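You operate a simulated robot arm through the tools that you are given. There is no shell and no other tool. Be economical: measure what you need, move in short steps, check, and stop when the job is done.

The job below is to be done with a simulated robot arm. You get a single attempt, and the scene is never put back.

## Task
Plug in the bow lever, switch the console on and take command there.
Fine: blue plug, in the socket under the grey flap, with the power off; the flap stays open.

Only the result counts: the job must be done as asked and must still hold three seconds after the hand-in. Knocking over, shifting, dropping, spilling or breaking anything else fails it.

## Robot
A 7-joint arm with a fingered hand on a trunk, on a base that drives. Base frame: it is fixed to the floor where the robot stands at the start and does not move with it; the origin is under the middle of the robot, x ahead of it, y to its left, z up. Units: m, degrees, N and s.
Its first joint turns from -166.0 to 166.0 degrees. Places, roughly: console socket flap [0.5, 0, 0.9]; centre well of the caddy [0.5, -0.7, 0.8]; console socket [0.5, 0, 0.8]; console on key [0.4, 0.1, 0.8]; bow lever base [0.5, 0.2, 0.8]; port lever base [0.4, -0.3, 0.8]; starboard lever base [0.6, -0.3, 0.8]; test lever base [-2.2, -2.7, 0.8]; bow lever handle [0.5, 0.2, 1]; green test plug [-1.75, -3, 0.5]. Payload 4 kg.
The TCP is the grasp point between the finger pads, 0.028 m short of the fingertips. In the tool frame z runs along the fingers and y along their closing line. Largest opening 0.168 m; the body of the gripper starts 0.079 m behind the TCP. The gripper is a hand of 4 fingers: y runs from the thumb to the fingers, the wrist lies at [0, 0, -0.249] in the tool frame, and closing takes about 1.5 s.
Orientation is that of the tool frame in the base frame, as [roll, pitch, yaw] about the fixed x, y, z axes, in that order (R = Rz(yaw) Ry(pitch) Rx(roll)). With the fingers straight down and closing along the base's y, the tool's x points along the base's -x, its y along +y and its z along -z.

## Interface
- The arm moves only by the tool step_arm. Its argument "moves" is a list of rows, each a list of 7 numbers: the turn, a rotation vector about the base's x, y, z in units of 6 degrees (1.0 is 6 degrees), then the shift along the base's x, y, z in units of 25 mm (1.0 is 25 mm), then the gripper command, from -1 (fully open) to 1 (shut), values between in proportion. In form: [[ax, ay, az, dx, dy, dz, jaw], ...]. A call has 1 to 10 rows; each row shifts and turns the commanded pose from where the row before left it. A call with a number of a shift or a turn outside -1 to 1 is refused whole. Each row takes 0.2 s and may step no farther than 0.05 m and 8.6 degrees from the row before; otherwise, or with a gripper value out of range, the whole call is refused. Where a pose cannot be reached the arm comes as near as it can. A force on the tool above 40 N (or 10 N above the force at the start of the call, whichever is more), or a blocked arm, ends the call early, and 0.2 s more pass. Each finger travels about 0.153 m/s and halts on what it meets, pressing with about 19 N; the grip force reading is that of the motor and also rises with nothing between the fingers. The clock runs only during rows and for 0.2 s after the last one: add rows that do not move to give the fingers time. The reply holds the time, the measured pose of the TCP, the force on the tool along the base axes, the opening and the grip force, in the units named above and with some noise.
- Cameras (640 x 400 px; columns grow to the right, rows downward): "scene" is now at [0.0101, 0.1236, 1.475]; the picture's right is [-0.48, -0.88, 0.00], its down [-0.66, 0.36, -0.66] and it looks along [0.58, -0.32, -0.75] (base axes); focal length 271 px, centre (320, 200). "wrist" rides on the gripper at [0.06, -0.06, -0.11] in the tool frame; the picture's right is [0.71, 0.71, 0.00], its down [-0.56, 0.56, -0.61] and it looks along [-0.43, 0.43, 0.79] (tool axes); focal length 265 px, centre (320, 200). There is no depth. A picture from a camera that has moved, and an enlarged one, comes with that camera's place and axes in the base frame and with its lens.
- grab_frame(camera): a new picture of that camera. The clock stands still meanwhile.
- slide_trunk(by): slides the trunk up (or, below 0, down) by that many m; the arm and the scene camera ride with it, the base frame stays. It gives what a move gives, with no picture.
- roll_base(legs): drives the robot by 1 to 6 legs, each [ahead, turn to the left] in m and degrees, along the robot's own axes; the way and the turn of a leg run together, so that a leg with both is an arc; at most 1.5 m and 180 degrees a leg. The arm and the cameras ride along, it lands a little off, and it stops where it bumps. It gives what a move gives.
- set_grasp(shape): the hand has 4 fingers and takes this shape, open, in about a second: jaw (thumb against the fingers, like two jaws); tri (thumb and two fingers); tip (a fingertip pinch); poke (one finger out to press); point (the index stretched); flat (the hand flat); cup (the hand cupped); fist (a fist). The gripper value then closes the fingers along that shape, each until it touches; the sizes above hold for jaw. It gives what a move gives, with no picture.
- head_to(pan, tilt): turns the head with the scene camera to pan (to the left, within 155 degrees either way) and tilt (down, from -29 to 69), counted from straight ahead of the robot. It gives what a move gives.
- enlarge(camera, box): a new picture of the part [left, top, right, bottom] of that camera's present view, enlarged. The clock stands still meanwhile.
- sign_off(): hands the job in; it is judged then, once.

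Work in short steps. Places have to be worked out from the pictures, the camera data and where the tool is seen: move nearer, look again, correct. Check each grasp and each placing, and mend what went wrong. You have 120 turns and 98 pictures in all, those below and enlarged ones among them. Open the gripper and draw the arm clear of the work before you hand the job in, unless the task says otherwise; then end with one line.

The tools are called after ">>>" as a command line: name --pt "numbers of a row" for each row, then --argument value for the rest, lists and objects as JSON in quotes. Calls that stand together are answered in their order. step_arm: Moves the arm, as the interface text tells. Its arguments: {"type":"object","properties":{"moves":{"type":"array"}},"required":["moves"]} The other tools are called the same way: slide_trunk (by) slides the trunk up or down; set_grasp (shape) gives the hand a shape; roll_base (legs) drives the base; head_to (pan, tilt) turns the head that bears the scene camera; grab_frame (camera) takes a picture; enlarge (camera, box) takes an enlarged picture of a part of a camera's view; sign_off () hands the job in.

At the start:

```text
time_s: 0.0
ee_pos: [0.4168, -0.189, 1.1289]
orientation: [-180.0, 0.1, 180.0]
ft_force: [0.6, 0.2, -0.3]
gripper_width: 0.1679
gripper_force: 0.0
shape: jaw
trunk travel left (down, up): [-0.5, 0.09]
robot x, y, heading: [0.0027, -0.0006, 0.1]
head pan, tilt: [-28.8, 48.4]
```

scene: 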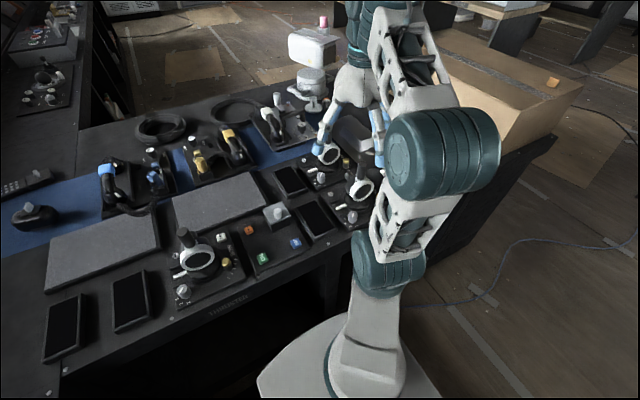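
wrist: 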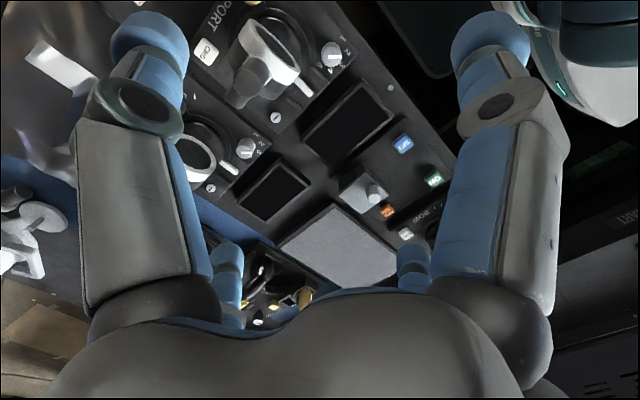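

The scene shows the console with levers, a key pad and plugs in a row behind. I'll look closer at the console and at the plugs.

>>> enlarge --camera "scene" --box '[140, 140, 380, 310]'

>>> enlarge --camera "scene" --box '[80, 70, 340, 230]'

>>> enlarge --camera "wrist" --box '[180, 0, 480, 260]'

```text
2.35 times, centred on (260, 225) of scene
camera zoom: at [0.0101, 0.1236, 1.475], right [-0.48, -0.88, 0.0], down [-0.66, 0.36, -0.66], along [0.58, -0.32, -0.75], focal length 637 px, centre (461, 141)
```

zoom: 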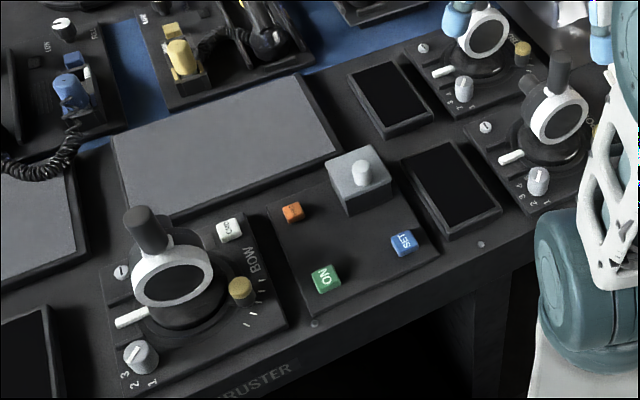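

```text
2.46 times, centred on (210, 150) of scene
camera zoom: at [0.0101, 0.1236, 1.475], right [-0.48, -0.88, 0.0], down [-0.66, 0.36, -0.66], along [0.58, -0.32, -0.75], focal length 666 px, centre (591, 323)
```

zoom: 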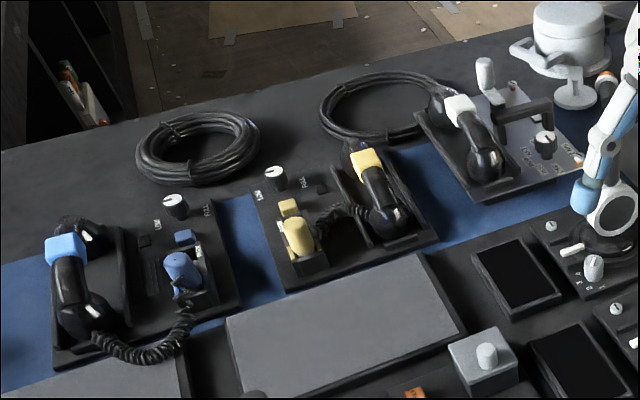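

```text
1.54 times, centred on (330, 130) of wrist
camera zoom: at [0.3557, -0.2491, 1.2377], right [-0.71, 0.71, 0.0], down [0.56, 0.56, 0.61], along [0.43, 0.43, -0.79], focal length 408 px, centre (305, 308)
```

zoom: 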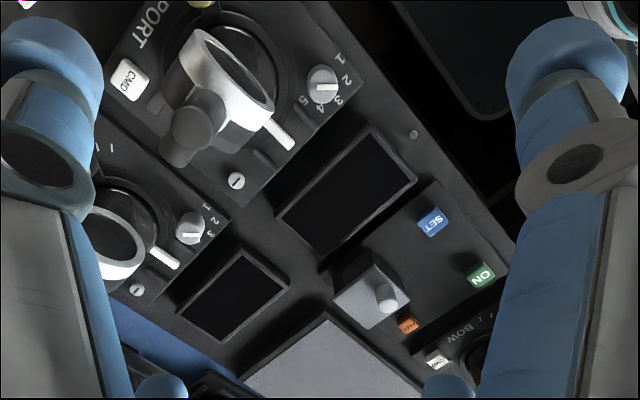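

The grey box beside the ON/SET keys looks like the flap with a knob. The caddy should lie to the right; I'll turn the head that way.

>>> head_to --pan -60 --tilt 40

>>> grab_frame --camera "scene"

```text
time_s: 1.0
ee_pos: [0.4151, -0.1882, 1.1297]
orientation: [179.9, 0.0, -180.0]
ft_force: [0.6, 0.8, -0.4]
gripper_width: 0.168
gripper_force: 0.0
shape: jaw
trunk travel left (down, up): [-0.5, 0.09]
robot x, y, heading: [-0.002, -0.0004, -0.2]
head pan, tilt: [-60.0, 40.0]
```

```text
92 pictures are left
camera scene: at [-0.016, 0.0878, 1.487], right [-0.87, -0.5, 0.0], down [-0.32, 0.56, -0.77], along [0.38, -0.66, -0.64], focal length 271 px, centre (320, 200)
```

scene: 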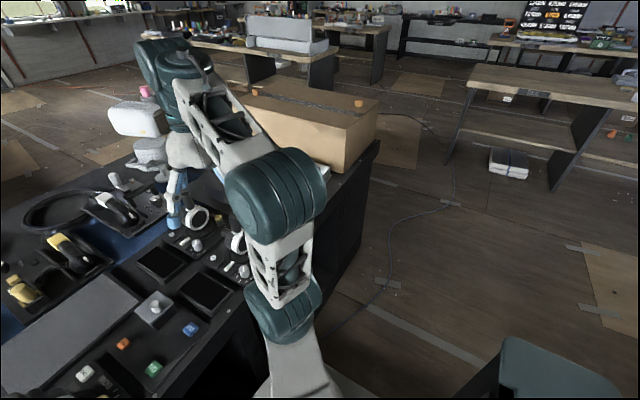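

The caddy is hidden by the arm. I'll turn the wrist -90° in yaw so that the wrist camera looks to the right.

>>> step_arm --pt "0 0 -1 0 0 0 -1" --pt "0 0 -1 0 0 0 -1" --pt "0 0 -1 0 0 0 -1" --pt "0 0 -1 0 0 0 -1" --pt "0 0 -1 0 0 0 -1" --pt "0 0 -1 0 0 0 -1" --pt "0 0 -1 0 0 0 -1" --pt "0 0 -1 0 0 0 -1" --pt "0 0 -1 0 0 0 -1" --pt "0 0 -1 0 0 0 -1"

>>> grab_frame --camera "wrist"

>>> grab_frame --camera "scene"

```text
time_s: 3.2
ee_pos: [0.4161, -0.1891, 1.1292]
orientation: [180.0, 0.0, 119.8]
ft_force: [0.7, -0.1, 0.4]
gripper_width: 0.1679
gripper_force: 0.1
shape: jaw
trunk travel left (down, up): [-0.5, 0.09]
robot x, y, heading: [0.0021, -0.0009, -0.0]
head pan, tilt: [-60.0, 40.0]
```

```text
91 pictures are left
camera wrist: at [0.3337, -0.1666, 1.2383], right [0.26, 0.97, 0.0], down [0.76, -0.21, 0.61], along [0.59, -0.16, -0.79], focal length 265 px, centre (320, 200)
```

wrist: 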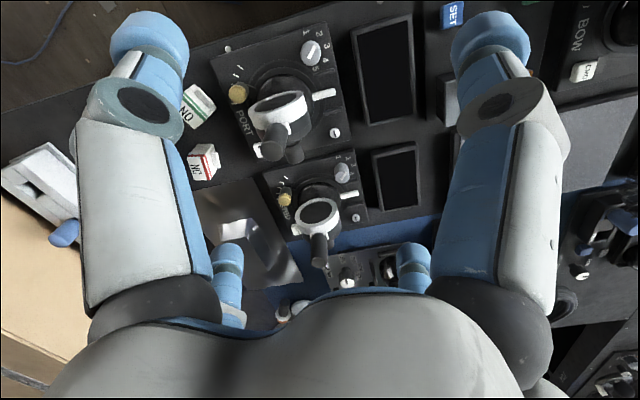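

```text
90 pictures are left
camera scene: at [-0.0161, 0.0878, 1.487], right [-0.87, -0.5, 0.0], down [-0.32, 0.56, -0.77], along [0.38, -0.66, -0.64], focal length 271 px, centre (320, 200)
```

scene: 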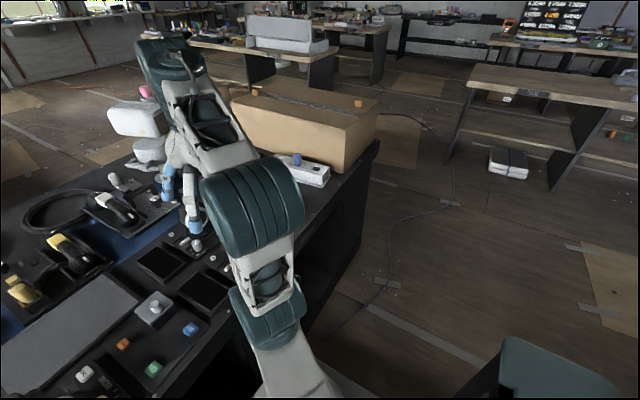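

A white tray with a blue item is now visible at about (300,170). Zooming there and at the wrist view.

>>> enlarge --camera "scene" --box '[230, 80, 390, 200]'

>>> enlarge --camera "wrist" --box '[0, 60, 320, 260]'

>>> enlarge --camera "scene" --box '[60, 270, 240, 390]'

```text
3.33 times, centred on (310, 140) of scene
camera zoom: at [-0.0161, 0.0878, 1.487], right [-0.87, -0.5, 0.0], down [-0.32, 0.56, -0.77], along [0.38, -0.66, -0.64], focal length 902 px, centre (353, 400)
```

zoom: 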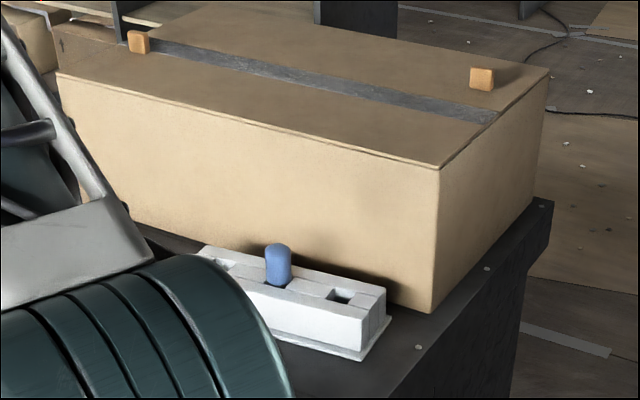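

```text
2.00 times, centred on (160, 160) of wrist
camera zoom: at [0.3337, -0.1666, 1.2383], right [0.26, 0.97, 0.0], down [0.76, -0.21, 0.61], along [0.59, -0.16, -0.79], focal length 531 px, centre (640, 280)
```

zoom: 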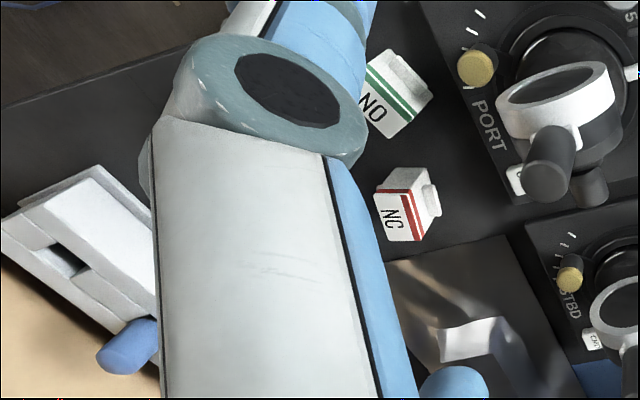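

```text
3.33 times, centred on (150, 330) of scene
camera zoom: at [-0.0161, 0.0878, 1.487], right [-0.87, -0.5, 0.0], down [-0.32, 0.56, -0.77], along [0.38, -0.66, -0.64], focal length 902 px, centre (887, -233)
```

zoom: 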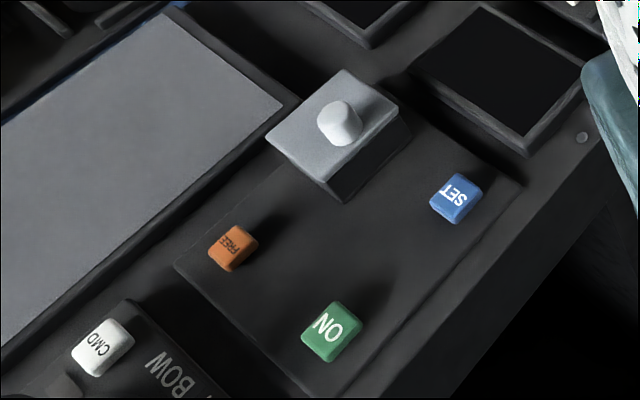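

The blue plug stands in the caddy's middle well; the flap with its knob is near (0.49, 0, 0.9). I'll turn the wrist back and move nearer the flap to look at its hinge.

>>> step_arm --pt "0 0 1 0 0.4 0 -1" --pt "0 0 1 0 0.4 0 -1" --pt "0 0 1 0 0.4 0 -1" --pt "0 0 1 0 0.4 0 -1" --pt "0 0 1 0 0.4 0 -1" --pt "0 0 1 0 0.4 0 -1" --pt "0 0 1 0 0.4 0 -1" --pt "0 0 1 0 0.4 0 -1" --pt "0 0 1 0 0.4 0 -1" --pt "0 0 1 0 0.4 0 -1"

>>> grab_frame --camera "wrist"

>>> enlarge --camera "wrist" --box '[200, 0, 440, 150]'

```text
time_s: 5.4
ee_pos: [0.4158, -0.0888, 1.1292]
orientation: [-179.9, 0.0, -179.8]
ft_force: [-0.4, -0.2, -0.2]
gripper_width: 0.168
gripper_force: 0.1
shape: jaw
trunk travel left (down, up): [-0.5, 0.09]
robot x, y, heading: [-0.002, -0.0018, -0.2]
head pan, tilt: [-60.0, 40.0]
```

```text
86 pictures are left
camera wrist: at [0.3554, -0.1487, 1.2384], right [-0.71, 0.71, 0.0], down [0.56, 0.56, 0.61], along [0.43, 0.44, -0.79], focal length 265 px, centre (320, 200)
```

wrist: 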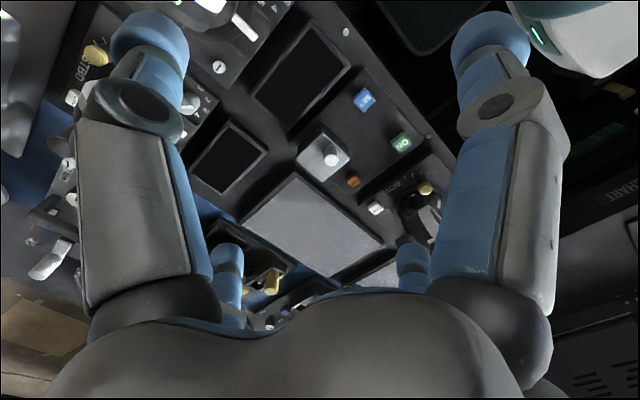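

```text
2.67 times, centred on (320, 75) of wrist
camera zoom: at [0.3554, -0.1487, 1.2384], right [-0.71, 0.71, 0.0], down [0.56, 0.56, 0.61], along [0.43, 0.44, -0.79], focal length 708 px, centre (320, 533)
```

zoom: 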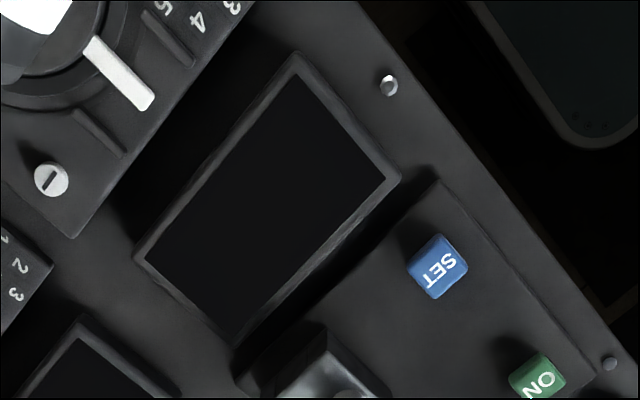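

Knob estimated at about (0.49, 0.01, 0.85). A closer zoom on the flap itself.

>>> enlarge --camera "wrist" --box '[270, 80, 430, 180]'

>>> enlarge --camera "wrist" --box '[350, 130, 450, 260]'

```text
4.00 times, centred on (350, 130) of wrist
camera zoom: at [0.3554, -0.1487, 1.2384], right [-0.71, 0.71, 0.0], down [0.56, 0.56, 0.61], along [0.43, 0.44, -0.79], focal length 1062 px, centre (200, 480)
```

zoom: 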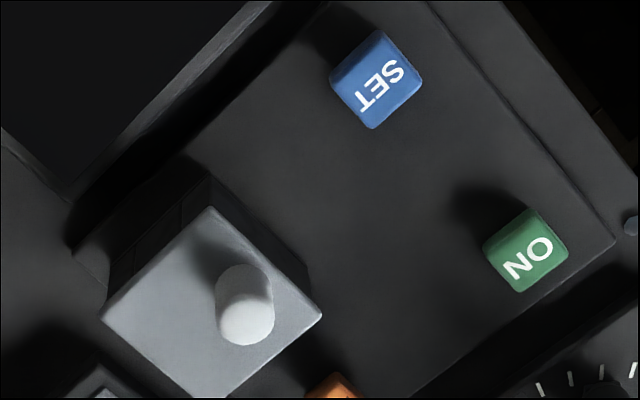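

```text
3.08 times, centred on (400, 195) of wrist
camera zoom: at [0.3554, -0.1487, 1.2384], right [-0.71, 0.71, 0.0], down [0.56, 0.56, 0.61], along [0.43, 0.44, -0.79], focal length 817 px, centre (74, 215)
```

zoom: 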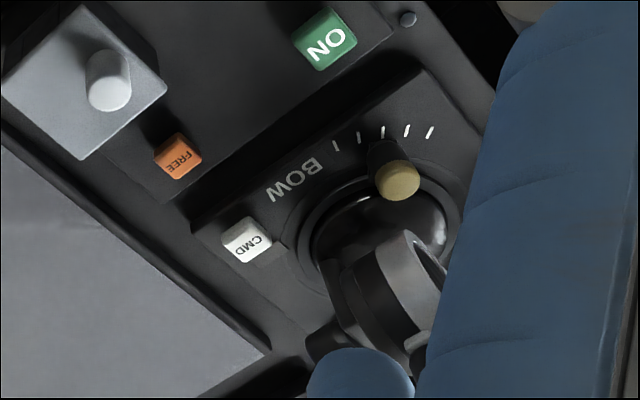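

Knob sits on the robot side of the lid, so the hinge is likely on the far (+x) side. I need to know the hand's shape; I'll try "tip" and look.

>>> set_grasp --shape "tip"

>>> grab_frame --camera "wrist"

>>> step_arm --pt "0 0 0 0 0 0 1" --pt "0 0 0 0 0 0 1" --pt "0 0 0 0 0 0 1" --pt "0 0 0 0 0 0 1" --pt "0 0 0 0 0 0 1" --pt "0 0 0 0 0 0 1" --pt "0 0 0 0 0 0 1"

>>> grab_frame --camera "wrist"

```text
time_s: 6.3
ee_pos: [0.416, -0.0895, 1.1305]
orientation: [180.0, 0.0, -179.9]
ft_force: [-0.4, 0.2, 0.9]
gripper_width: 0.168
gripper_force: 0.1
shape: tip
trunk travel left (down, up): [-0.5, 0.09]
robot x, y, heading: [-0.001, -0.0022, -0.1]
head pan, tilt: [-60.0, 40.0]
```

```text
82 pictures are left
camera wrist: at [0.3552, -0.1489, 1.2385], right [-0.71, 0.71, 0.0], down [0.56, 0.56, 0.61], along [0.43, 0.43, -0.79], focal length 265 px, centre (320, 200)
```

wrist: 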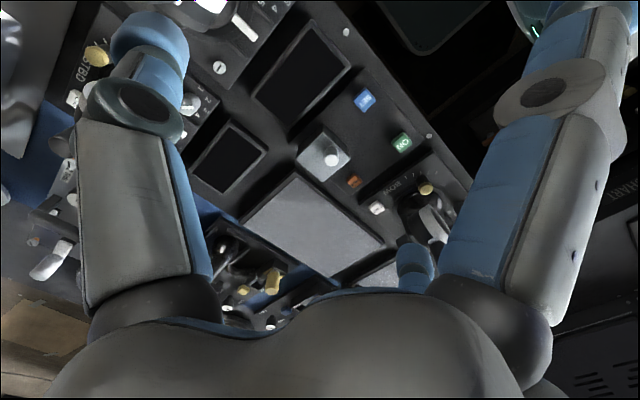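

```text
time_s: 7.9
ee_pos: [0.415, -0.0887, 1.13]
orientation: [-179.9, 0.0, 179.9]
ft_force: [0.0, -0.1, -0.4]
gripper_width: 0.0001
gripper_force: 19.2
shape: tip
trunk travel left (down, up): [-0.5, 0.09]
robot x, y, heading: [-0.0003, -0.0008, -0.2]
head pan, tilt: [-60.0, 40.0]
```

```text
81 pictures are left
camera wrist: at [0.3553, -0.1489, 1.2385], right [-0.71, 0.71, 0.0], down [0.56, 0.56, 0.61], along [0.43, 0.43, -0.79], focal length 265 px, centre (320, 200)
```

wrist: 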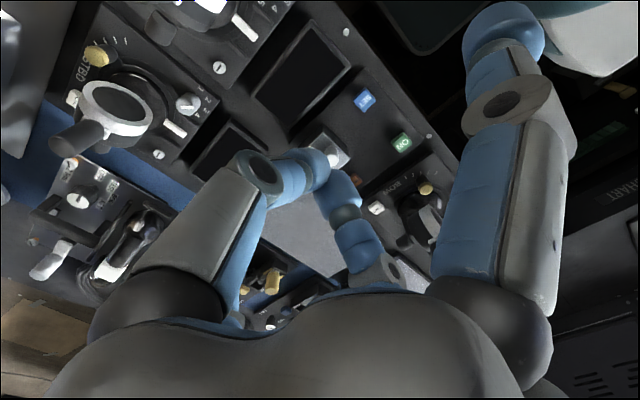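

Tip: the thumb meets one finger and the others stand aside. Checking how jaw closes.

>>> set_grasp --shape "jaw"

>>> step_arm --pt "0 0 0 0 0 0 1" --pt "0 0 0 0 0 0 1" --pt "0 0 0 0 0 0 1" --pt "0 0 0 0 0 0 1" --pt "0 0 0 0 0 0 1" --pt "0 0 0 0 0 0 1" --pt "0 0 0 0 0 0 1"

>>> grab_frame --camera "wrist"

>>> head_to --pan -15 --tilt 45

>>> grab_frame --camera "scene"

```text
time_s: 8.8
ee_pos: [0.4155, -0.0892, 1.1308]
orientation: [-180.0, 0.0, 180.0]
ft_force: [-0.9, 0.8, -0.6]
gripper_width: 0.1679
gripper_force: 0.0
shape: jaw
trunk travel left (down, up): [-0.5, 0.09]
robot x, y, heading: [-0.0013, -0.0016, -0.0]
head pan, tilt: [-60.0, 40.0]
```

```text
time_s: 10.4
ee_pos: [0.416, -0.0888, 1.1301]
orientation: [180.0, 0.0, -179.9]
ft_force: [0.5, -0.2, 1.1]
gripper_width: 0.0002
gripper_force: 19.1
shape: jaw
trunk travel left (down, up): [-0.5, 0.09]
robot x, y, heading: [0.0005, -0.0019, 0.1]
head pan, tilt: [-60.0, 40.0]
```

```text
80 pictures are left
camera wrist: at [0.3553, -0.1489, 1.2385], right [-0.71, 0.71, 0.0], down [0.56, 0.56, 0.61], along [0.43, 0.43, -0.79], focal length 265 px, centre (320, 200)
```

wrist: 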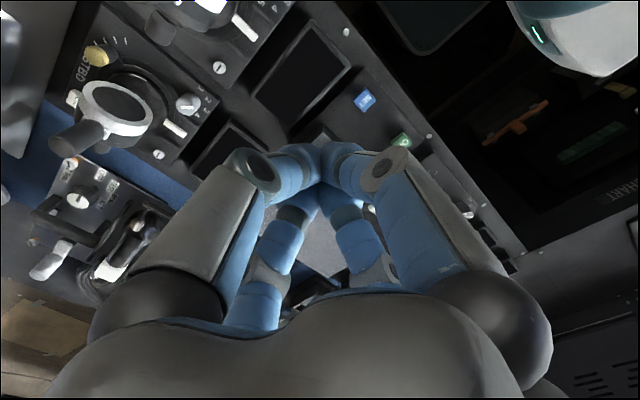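

```text
time_s: 11.5
ee_pos: [0.4162, -0.088, 1.1312]
orientation: [180.0, 0.1, -180.0]
ft_force: [-0.6, -0.3, -0.7]
gripper_width: 0.0
gripper_force: 19.3
shape: jaw
trunk travel left (down, up): [-0.5, 0.09]
robot x, y, heading: [0.0021, -0.0007, -0.0]
head pan, tilt: [-15.0, 45.0]
```

```text
79 pictures are left
camera scene: at [0.02, 0.1403, 1.4798], right [-0.26, -0.97, 0.0], down [-0.68, 0.18, -0.71], along [0.68, -0.18, -0.71], focal length 271 px, centre (320, 200)
```

scene: 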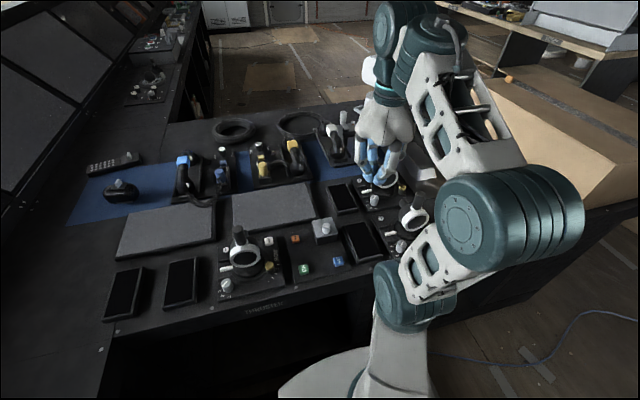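

Jaw closes all four fingers to the centre like a chuck. I'll zoom on the flap from this angle to fix its position and the keys'.

>>> enlarge --camera "scene" --box '[200, 200, 380, 310]'

>>> enlarge --camera "scene" --box '[270, 205, 360, 280]'

```text
3.56 times, centred on (290, 255) of scene
camera zoom: at [0.02, 0.1403, 1.4798], right [-0.26, -0.97, 0.0], down [-0.68, 0.18, -0.71], along [0.68, -0.18, -0.71], focal length 962 px, centre (427, 4)
```

zoom: 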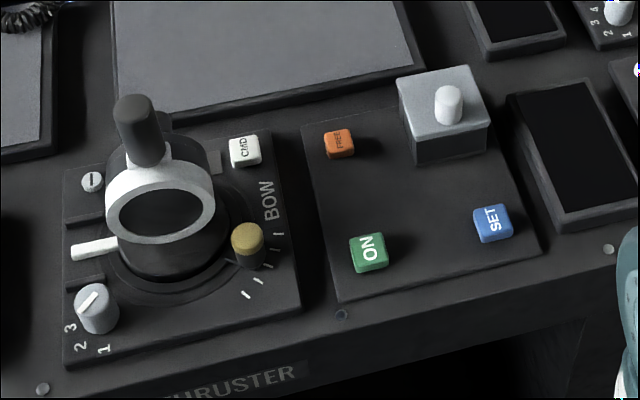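

```text
5.33 times, centred on (315, 242) of scene
camera zoom: at [0.02, 0.1403, 1.4798], right [-0.26, -0.97, 0.0], down [-0.68, 0.18, -0.71], along [0.68, -0.18, -0.71], focal length 1443 px, centre (347, -27)
```

zoom: 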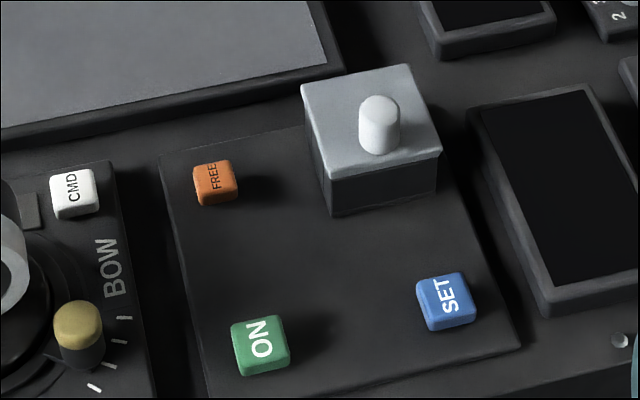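

Scene rays put the knob near (0.515,-0.008,0.85), the wrist ones near (0.49,0.02). I'll come down above it with the fingers half closed and compare directly.

>>> step_arm --pt "0 0 0 0.55 0.52 -0.8 0.4" --pt "0 0 0 0.55 0.52 -0.8 0.4" --pt "0 0 0 0.55 0.52 -0.8 0.4" --pt "0 0 0 0.55 0.52 -0.8 0.4" --pt "0 0 0 0.55 0.52 -0.8 0.4" --pt "0 0 0 0.55 0.52 -0.8 0.4" --pt "0 0 0 0.55 0.52 -0.8 0.4"

>>> grab_frame --camera "scene"

>>> grab_frame --camera "wrist"

```text
time_s: 13.1
ee_pos: [0.5136, 0.0045, 0.988]
orientation: [-180.0, 0.0, 180.0]
ft_force: [0.2, 0.1, 0.7]
gripper_width: 0.0498
gripper_force: 0.0
shape: jaw
trunk travel left (down, up): [-0.5, 0.09]
robot x, y, heading: [0.0051, 0.0011, -0.2]
head pan, tilt: [-15.0, 45.0]
```

```text
76 pictures are left
camera scene: at [0.0202, 0.1405, 1.4797], right [-0.26, -0.97, 0.0], down [-0.68, 0.18, -0.71], along [0.68, -0.18, -0.71], focal length 271 px, centre (320, 200)
```

scene: 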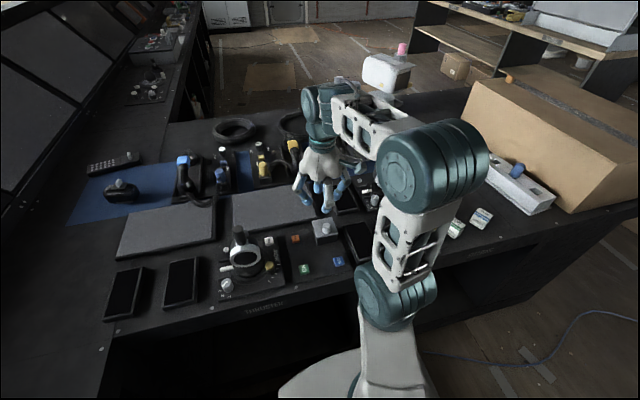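

```text
75 pictures are left
camera wrist: at [0.4531, -0.0565, 1.0971], right [-0.71, 0.71, 0.0], down [0.56, 0.56, 0.61], along [0.43, 0.43, -0.79], focal length 265 px, centre (320, 200)
```

wrist: 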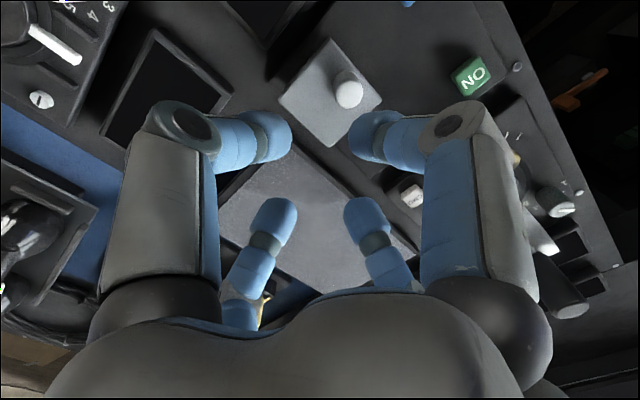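

Re-triangulated with the two wrist views: knob top about (0.483, 0.002, 0.885), agreeing with the scene camera. I move above it and look before gripping.

>>> step_arm --pt "0 0 0 -0.6 -0.05 -0.5 0.4" --pt "0 0 0 -0.6 -0.05 -0.8 0.4" --pt "0 0 0 0 0 -0.8 0.4"

>>> enlarge --camera "scene" --box '[270, 170, 390, 260]'

>>> grab_frame --camera "wrist"

```text
time_s: 13.9
ee_pos: [0.4811, 0.0015, 0.9378]
orientation: [180.0, 0.0, 180.0]
ft_force: [-0.1, 0.2, -0.2]
gripper_width: 0.0502
gripper_force: 0.0
shape: jaw
trunk travel left (down, up): [-0.5, 0.09]
robot x, y, heading: [-0.0003, 0.0018, -0.1]
head pan, tilt: [-15.0, 45.0]
```

```text
4.44 times, centred on (330, 215) of scene
camera zoom: at [0.02, 0.1404, 1.4798], right [-0.26, -0.97, 0.0], down [-0.68, 0.18, -0.71], along [0.68, -0.18, -0.71], focal length 1203 px, centre (276, 133)
```

zoom: 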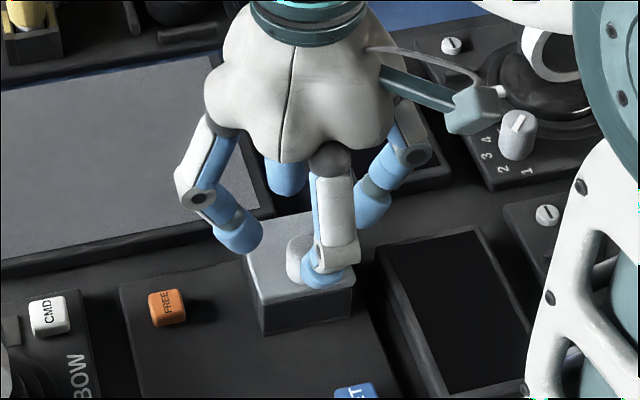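

```text
73 pictures are left
camera wrist: at [0.4209, -0.0598, 1.0463], right [-0.71, 0.71, 0.0], down [0.56, 0.56, 0.61], along [0.43, 0.43, -0.79], focal length 265 px, centre (320, 200)
```

wrist: 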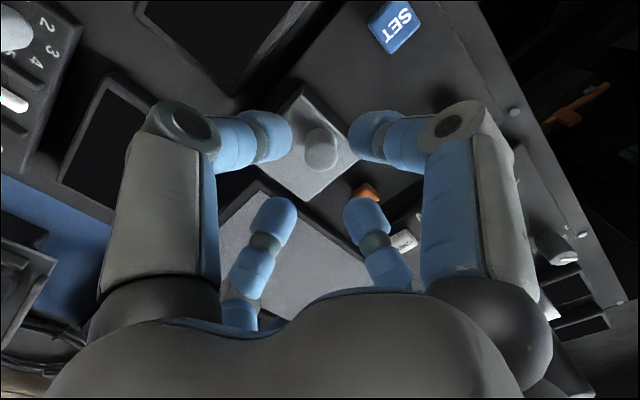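

The knob is centred between the fingers. Descending to TCP z≈0.893 and closing.

>>> step_arm --pt "0 0 0 0 0.05 -0.6 0.4" --pt "0 0 0 0 0 -0.6 0.4" --pt "0 0 0 0 0 -0.55 0.4"

>>> step_arm --pt "0 0 0 0 0 0 1" --pt "0 0 0 0 0 0 1" --pt "0 0 0 0 0 0 1"

>>> enlarge --camera "scene" --box '[270, 170, 390, 260]'

```text
time_s: 14.7
ee_pos: [0.4829, -0.0002, 0.895]
orientation: [179.8, 0.5, 179.9]
ft_force: [2.5, 0.9, 15.3]
gripper_width: 0.0509
gripper_force: 0.2
shape: jaw
trunk travel left (down, up): [-0.5, 0.09]
robot x, y, heading: [0.0026, 0.0016, 0.1]
head pan, tilt: [-15.0, 45.0]
```

```text
time_s: 15.5
ee_pos: [0.4816, 0.0005, 0.8941]
orientation: [179.9, 0.1, 179.9]
ft_force: [2.1, 1.4, 18.5]
gripper_width: 0.0397
gripper_force: 19.0
shape: jaw
trunk travel left (down, up): [-0.5, 0.09]
robot x, y, heading: [0.0002, 0.0011, 0.2]
head pan, tilt: [-15.0, 45.0]
```

```text
4.44 times, centred on (330, 215) of scene
camera zoom: at [0.0188, 0.1407, 1.4798], right [-0.26, -0.97, 0.0], down [-0.68, 0.18, -0.71], along [0.68, -0.18, -0.71], focal length 1203 px, centre (276, 133)
```

zoom: 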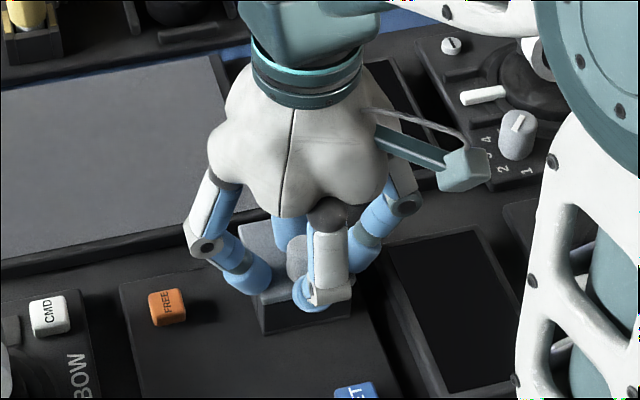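

The fingertips press on the lid (18 N) and the grip stopped at 40 mm. I'll raise a few mm and let the fingers close.

>>> step_arm --pt "0 0 0 0 0 0.15 1" --pt "0 0 0 0 0 0.15 1" --pt "0 0 0 0 0 0 1" --pt "0 0 0 0 0 0 1"

>>> grab_frame --camera "wrist"

```text
time_s: 16.5
ee_pos: [0.4819, 0.001, 0.9007]
orientation: [-180.0, -0.1, 180.0]
ft_force: [-4.3, 0.9, -1.7]
gripper_width: 0.0383
gripper_force: 19.2
shape: jaw
trunk travel left (down, up): [-0.5, 0.09]
robot x, y, heading: [-0.0008, 0.0026, -0.1]
head pan, tilt: [-15.0, 45.0]
```

```text
71 pictures are left
camera wrist: at [0.4208, -0.0596, 1.0093], right [-0.71, 0.71, 0.0], down [0.56, 0.56, 0.61], along [0.43, 0.43, -0.79], focal length 265 px, centre (320, 200)
```

wrist: 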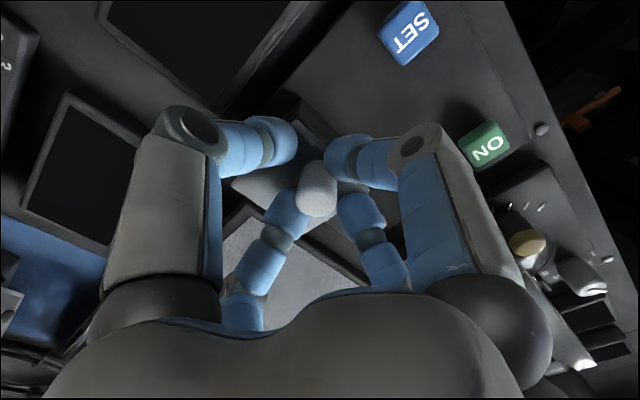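

The knob is held between the ±x fingers. I start the opening arc around the presumed far-side hinge, three 6° steps, watching force.

>>> step_arm --pt "0 1 0 0.2 0 0.2 1" --pt "0 1 0 0.224 0 0.176 1" --pt "0 1 0 0.236 0 0.152 1"

>>> grab_frame --camera "wrist"

>>> enlarge --camera "scene" --box '[270, 170, 390, 260]'

```text
time_s: 17.3
ee_pos: [0.4957, -0.0, 0.9147]
orientation: [-179.9, -18.1, -180.0]
ft_force: [-19.1, 0.5, 9.3]
gripper_width: 0.0382
gripper_force: 18.5
shape: jaw
trunk travel left (down, up): [-0.5, 0.09]
robot x, y, heading: [0.0012, -0.0006, -0.1]
head pan, tilt: [-15.0, 45.0]
```

```text
70 pictures are left
camera wrist: at [0.4722, -0.0596, 1.0367], right [-0.67, 0.71, 0.22], down [0.72, 0.56, 0.41], along [0.17, 0.43, -0.89], focal length 265 px, centre (320, 200)
```

wrist: 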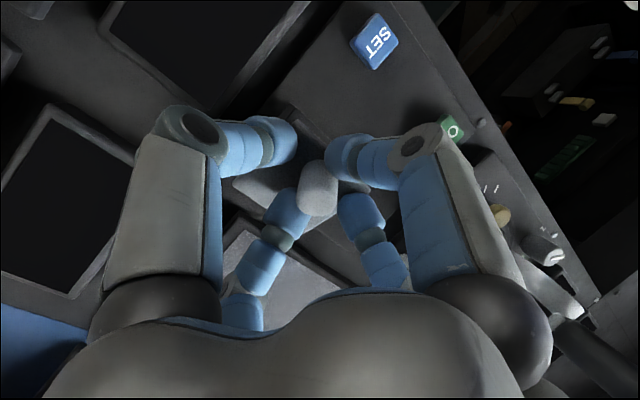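

```text
4.44 times, centred on (330, 215) of scene
camera zoom: at [0.0165, 0.1405, 1.4799], right [-0.26, -0.97, 0.0], down [-0.68, 0.18, -0.71], along [0.68, -0.18, -0.71], focal length 1203 px, centre (276, 133)
```

zoom: 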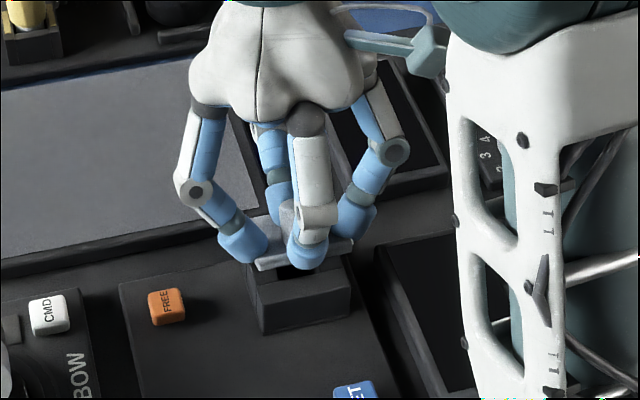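

The lid is opening, hinged at the far side. Force shows I push slightly toward the hinge; I correct the arc and continue four more steps.

>>> step_arm --pt "0 1 0 0.13 0 0.2 1" --pt "0 1 0 0.26 0 0.13 1"

>>> step_arm --pt "0 1 0 0.27 0 0.1 1" --pt "0 1 0 0.28 0 0.06 1"

>>> enlarge --camera "scene" --box '[270, 150, 390, 240]'

```text
time_s: 17.9
ee_pos: [0.5087, 0.001, 0.9226]
orientation: [180.0, -29.9, 179.9]
ft_force: [-11.8, -0.9, 6.6]
gripper_width: 0.038
gripper_force: 18.9
shape: jaw
trunk travel left (down, up): [-0.5, 0.09]
robot x, y, heading: [0.0005, -0.0029, -0.1]
head pan, tilt: [-15.0, 45.0]
```

```text
time_s: 18.5
ee_pos: [0.5205, 0.0006, 0.9269]
orientation: [180.0, -41.9, 179.9]
ft_force: [-9.4, -2.7, 10.5]
gripper_width: 0.0375
gripper_force: 18.7
shape: jaw
trunk travel left (down, up): [-0.5, 0.09]
robot x, y, heading: [-0.004, -0.0008, 0.2]
head pan, tilt: [-15.0, 45.0]
```

```text
4.44 times, centred on (330, 195) of scene
camera zoom: at [0.0175, 0.1402, 1.4799], right [-0.26, -0.97, 0.0], down [-0.68, 0.18, -0.71], along [0.68, -0.18, -0.71], focal length 1203 px, centre (276, 222)
```

zoom: 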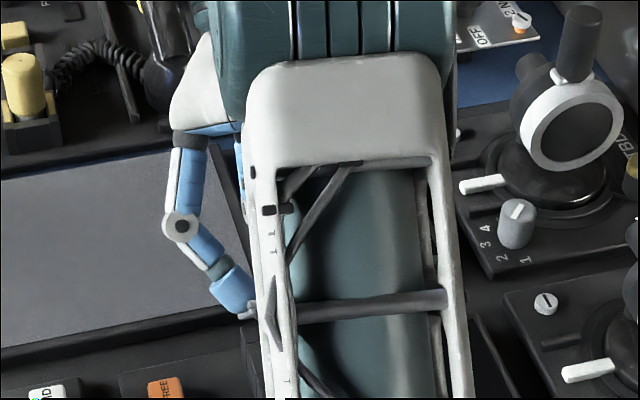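

Fitting the measured path: hinge at (0.535, 0.8635), radius 65 mm. Continuing along that arc.

>>> step_arm --pt "0 1 0 0.25 0 0.06 1" --pt "0 1 0 0.27 0 0.02 1"

>>> step_arm --pt "0 1 0 0.27 0 -0.01 1" --pt "0 1 0 0.27 0 -0.035 1"

>>> grab_frame --camera "wrist"

```text
time_s: 19.1
ee_pos: [0.5171, 0.0037, 0.9239]
orientation: [179.7, -50.8, -179.9]
ft_force: [12.0, -19.6, -9.9]
gripper_width: 0.0383
gripper_force: 18.9
shape: jaw
out of reach, approached as far as the arm can: row 2
trunk travel left (down, up): [-0.5, 0.09]
robot x, y, heading: [0.0008, -0.0011, -0.1]
head pan, tilt: [-15.0, 45.0]
```

```text
time_s: 19.6
ee_pos: [0.4933, 0.0051, 0.9191]
orientation: [179.9, -55.7, -179.6]
ft_force: [27.5, -0.1, -6.6]
gripper_width: 0.0346
gripper_force: 18.9
shape: jaw
out of reach, approached as far as the arm can: row 1, 2
trunk travel left (down, up): [-0.5, 0.09]
robot x, y, heading: [0.0032, 0.0017, 0.2]
head pan, tilt: [-15.0, 45.0]
stopped in row 2: the force on the tool passed its limit (the readings are from after the stop); the commanded pose is now the measured one
```

```text
67 pictures are left
camera wrist: at [0.55, -0.0546, 1.0301], right [-0.4, 0.7, 0.58], down [0.82, 0.56, -0.11], along [-0.41, 0.43, -0.8], focal length 265 px, centre (320, 200)
```

wrist: 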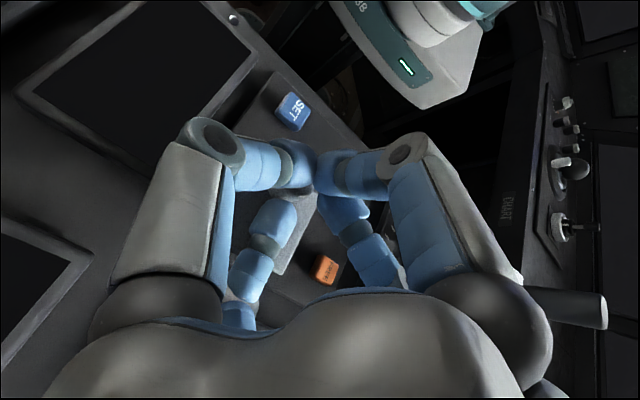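

The arm ran out of reach at ~50° and slipped. I open the fingers a bit, lift up while rotating back, and look at the lid.

>>> step_arm --pt "0 0 0 0 0 0 0.3" --pt "0 0 0 0 0 0 0.3" --pt "0 0 0 -0.1 0 0.8 0.3" --pt "0 -1 0 0 0 0.8 0.3" --pt "0 -1 0 0 0 0.8 0.3" --pt "0 -1 0 0 0 0.8 0.3" --pt "0 -1 0 0 0 0 0.3" --pt "0 -1 0 0 0 0 0.3"

>>> grab_frame --camera "wrist"

>>> grab_frame --camera "scene"

```text
time_s: 21.4
ee_pos: [0.4806, 0.0044, 0.9986]
orientation: [-179.8, -26.3, -179.8]
ft_force: [0.0, 1.5, 0.3]
gripper_width: 0.0588
gripper_force: 0.0
shape: jaw
out of reach, approached as far as the arm can: row 3
trunk travel left (down, up): [-0.5, 0.09]
robot x, y, heading: [0.0008, 0.0032, 0.3]
head pan, tilt: [-15.0, 45.0]
```

```text
66 pictures are left
camera wrist: at [0.4743, -0.055, 1.1225], right [-0.64, 0.7, 0.31], down [0.77, 0.56, 0.3], along [0.04, 0.43, -0.9], focal length 265 px, centre (320, 200)
```

wrist: 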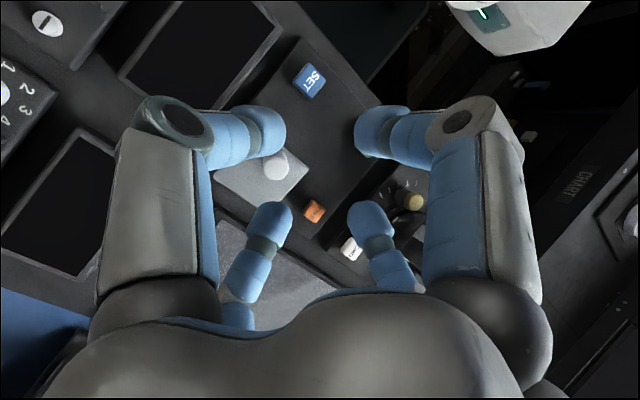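

```text
65 pictures are left
camera scene: at [0.02, 0.1404, 1.4798], right [-0.26, -0.97, 0.0], down [-0.68, 0.18, -0.71], along [0.68, -0.18, -0.71], focal length 271 px, centre (320, 200)
```

scene: 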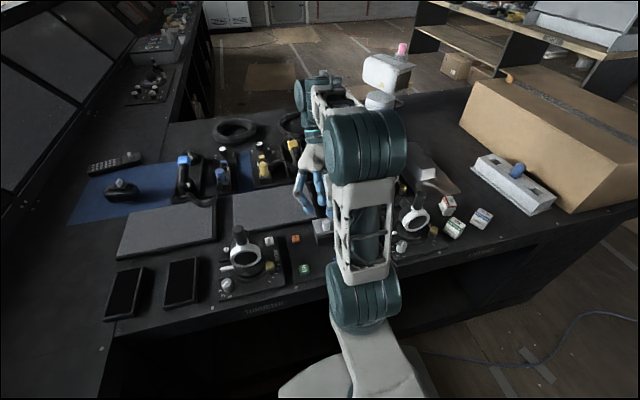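

The lid fell shut, so it must go past vertical. New plan: pinch the knob with "tip" along y only so that it can pivot in the fingers, needing less tool tilt. First upright and reshape.

>>> step_arm --pt "0 -1 0 0 0 0 0.3" --pt "0 -1 0 0 0 0 0.3" --pt "0 -1 0 0 0 0 0.3" --pt "0 -1 0 0 0 0 0.3" --pt "0 -0.38 0 0.05 -0.1 0 0.3"

>>> set_grasp --shape "tip"

>>> step_arm --pt "0 0 0 0 0 0 0.4" --pt "0 0 0 0 0 0 0.4" --pt "0 0 0 0 0 0 0.4" --pt "0 0 0 0 0 0 0.4" --pt "0 0 0 0 0 -0.8 0.4" --pt "0 0 0 0 0 -0.8 0.4" --pt "0 0 0 0 0 -0.8 0.4"

>>> grab_frame --camera "wrist"

>>> enlarge --camera "scene" --box '[270, 170, 390, 260]'

```text
time_s: 22.6
ee_pos: [0.4802, 0.0018, 0.9994]
orientation: [-179.7, 0.1, -179.8]
ft_force: [-0.3, -0.6, 0.8]
gripper_width: 0.0588
gripper_force: 0.2
shape: jaw
trunk travel left (down, up): [-0.5, 0.09]
robot x, y, heading: [0.0029, 0.0004, 0.1]
head pan, tilt: [-15.0, 45.0]
```

```text
time_s: 23.4
ee_pos: [0.4813, 0.0025, 0.9992]
orientation: [-179.7, 0.1, -179.8]
ft_force: [-0.2, -0.2, 0.7]
gripper_width: 0.1683
gripper_force: 0.0
shape: tip
trunk travel left (down, up): [-0.5, 0.09]
robot x, y, heading: [0.0003, 0.0027, 0.1]
head pan, tilt: [-15.0, 45.0]
```

```text
time_s: 25.1
ee_pos: [0.4798, 0.0018, 0.9368]
orientation: [-179.7, -0.1, -179.8]
ft_force: [0.7, -0.4, -0.2]
gripper_width: 0.0511
gripper_force: 0.1
shape: tip
trunk travel left (down, up): [-0.5, 0.09]
robot x, y, heading: [0.0032, -0.0005, 0.1]
head pan, tilt: [-15.0, 45.0]
```

```text
64 pictures are left
camera wrist: at [0.4207, -0.0585, 1.047], right [-0.71, 0.7, 0.0], down [0.56, 0.56, 0.61], along [0.43, 0.43, -0.79], focal length 265 px, centre (320, 200)
```

wrist: 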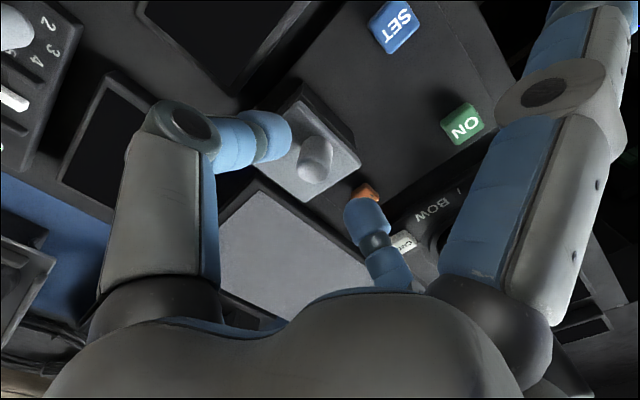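

```text
4.44 times, centred on (330, 215) of scene
camera zoom: at [0.0202, 0.1404, 1.4798], right [-0.26, -0.97, 0.0], down [-0.68, 0.18, -0.71], along [0.68, -0.18, -0.71], focal length 1203 px, centre (276, 133)
```

zoom: 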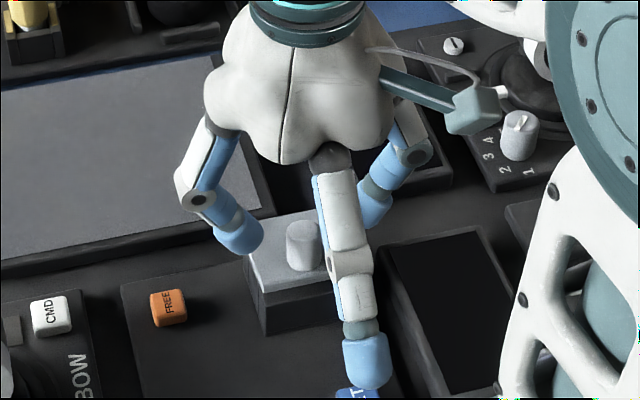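

The spread front finger's tip is at about z 0.925, well above the SET key. Knob is centred; descend to 0.900 and pinch.

>>> step_arm --pt "0 0 0 0.05 0 -0.75 0.4" --pt "0 0 0 0.03 0 -0.72 0.4" --pt "0 0 0 0 0 0 1" --pt "0 0 0 0 0 0 1" --pt "0 0 0 0 0 0 1" --pt "0 0 0 0 0 0 1"

>>> grab_frame --camera "wrist"

```text
time_s: 26.4
ee_pos: [0.4834, 0.0028, 0.9006]
orientation: [-179.7, 0.1, -179.8]
ft_force: [0.9, 1.3, -0.6]
gripper_width: 0.0404
gripper_force: 19.3
shape: tip
trunk travel left (down, up): [-0.5, 0.09]
robot x, y, heading: [0.0014, 0.0006, -0.2]
head pan, tilt: [-15.0, 45.0]
```

```text
62 pictures are left
camera wrist: at [0.4226, -0.0577, 1.0095], right [-0.71, 0.7, 0.0], down [0.56, 0.56, 0.61], along [0.43, 0.43, -0.79], focal length 265 px, centre (320, 200)
```

wrist: 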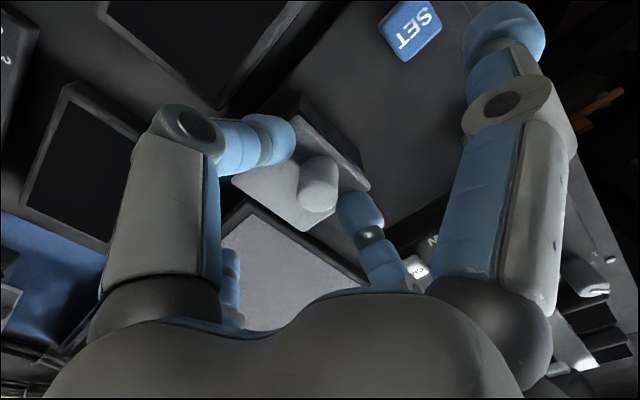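

Grip stops at 40 mm as before, which held the knob earlier. Starting the arc: first 24° with rotation.

>>> step_arm --pt "0 1 0 0.168 0 0.208 1" --pt "0 1 0 0.184 0 0.188 1" --pt "0 1 0 0.208 0 0.168 1" --pt "0 1 0 0.224 0 0.148 1"

>>> grab_frame --camera "wrist"

```text
time_s: 27.4
ee_pos: [0.5034, 0.0023, 0.9194]
orientation: [-179.9, -24.1, -179.8]
ft_force: [-1.5, -0.7, -0.6]
gripper_width: 0.0401
gripper_force: 18.9
shape: tip
trunk travel left (down, up): [-0.5, 0.09]
robot x, y, heading: [0.0042, 0.0019, 0.2]
head pan, tilt: [-15.0, 45.0]
```

```text
61 pictures are left
camera wrist: at [0.4928, -0.0574, 1.0431], right [-0.65, 0.7, 0.28], down [0.76, 0.56, 0.33], along [0.07, 0.43, -0.9], focal length 265 px, centre (320, 200)
```

wrist: 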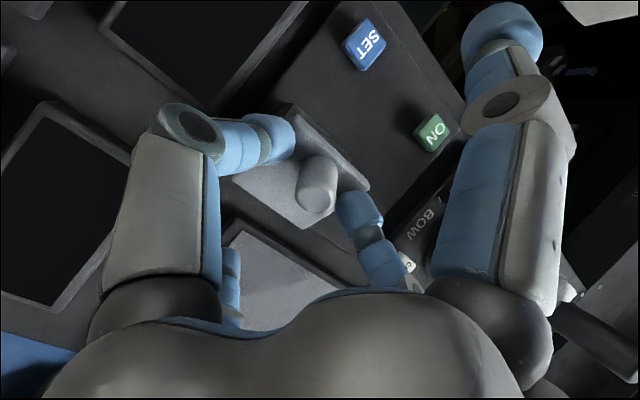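

The lid follows with hardly any force. Now translate along the knob's arc with the tool's tilt fixed so the knob pivots in the pinch.

>>> step_arm --pt "0 0 0 0.136 0 0.13 1" --pt "0 0 0 0.136 0 0.13 1" --pt "0 0 0 0.16 0 0.104 1" --pt "0 0 0 0.16 0 0.104 1"

>>> grab_frame --camera "wrist"

```text
time_s: 28.4
ee_pos: [0.5184, 0.0018, 0.9297]
orientation: [-179.8, -23.8, -179.8]
ft_force: [-2.1, 0.8, 4.1]
gripper_width: 0.0402
gripper_force: 18.5
shape: tip
trunk travel left (down, up): [-0.5, 0.09]
robot x, y, heading: [-0.0029, 0.0017, -0.0]
head pan, tilt: [-15.0, 45.0]
```

```text
60 pictures are left
camera wrist: at [0.5072, -0.0571, 1.0541], right [-0.65, 0.7, 0.28], down [0.76, 0.56, 0.33], along [0.08, 0.43, -0.9], focal length 265 px, centre (320, 200)
```

wrist: 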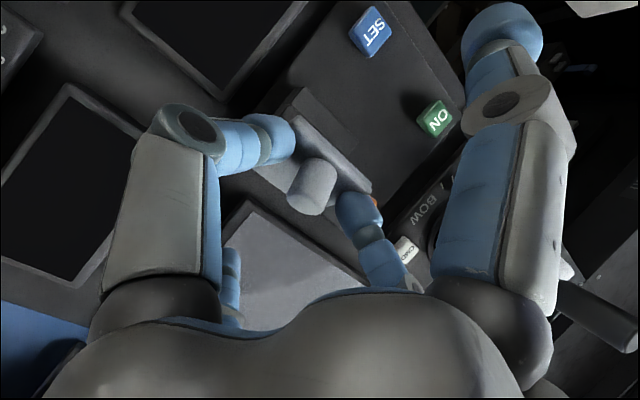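

Lid pivots in the grip with small forces (4 N). Continuing.

>>> step_arm --pt "0 0 0 0.172 0 0.076 1" --pt "0 0 0 0.172 0 0.076 1" --pt "0 0 0 0.184 0 0.046 1" --pt "0 0 0 0.184 0 0.046 1" --pt "0 0 0 0.188 0 0.01 1" --pt "0 0 0 0.188 0 0.01 1"

>>> grab_frame --camera "wrist"

```text
time_s: 29.9
ee_pos: [0.544, 0.0031, 0.9362]
orientation: [-179.9, -24.0, -179.7]
ft_force: [-0.8, -1.0, 2.4]
gripper_width: 0.0402
gripper_force: 19.1
shape: tip
trunk travel left (down, up): [-0.5, 0.09]
robot x, y, heading: [0.0016, 0.0009, 0.0]
head pan, tilt: [-15.0, 45.0]
```

```text
59 pictures are left
camera wrist: at [0.5339, -0.057, 1.0602], right [-0.65, 0.71, 0.28], down [0.76, 0.56, 0.33], along [0.08, 0.43, -0.9], focal length 265 px, centre (320, 200)
```

wrist: 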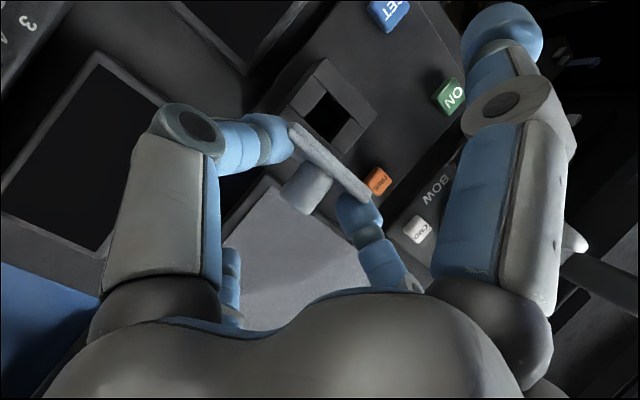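

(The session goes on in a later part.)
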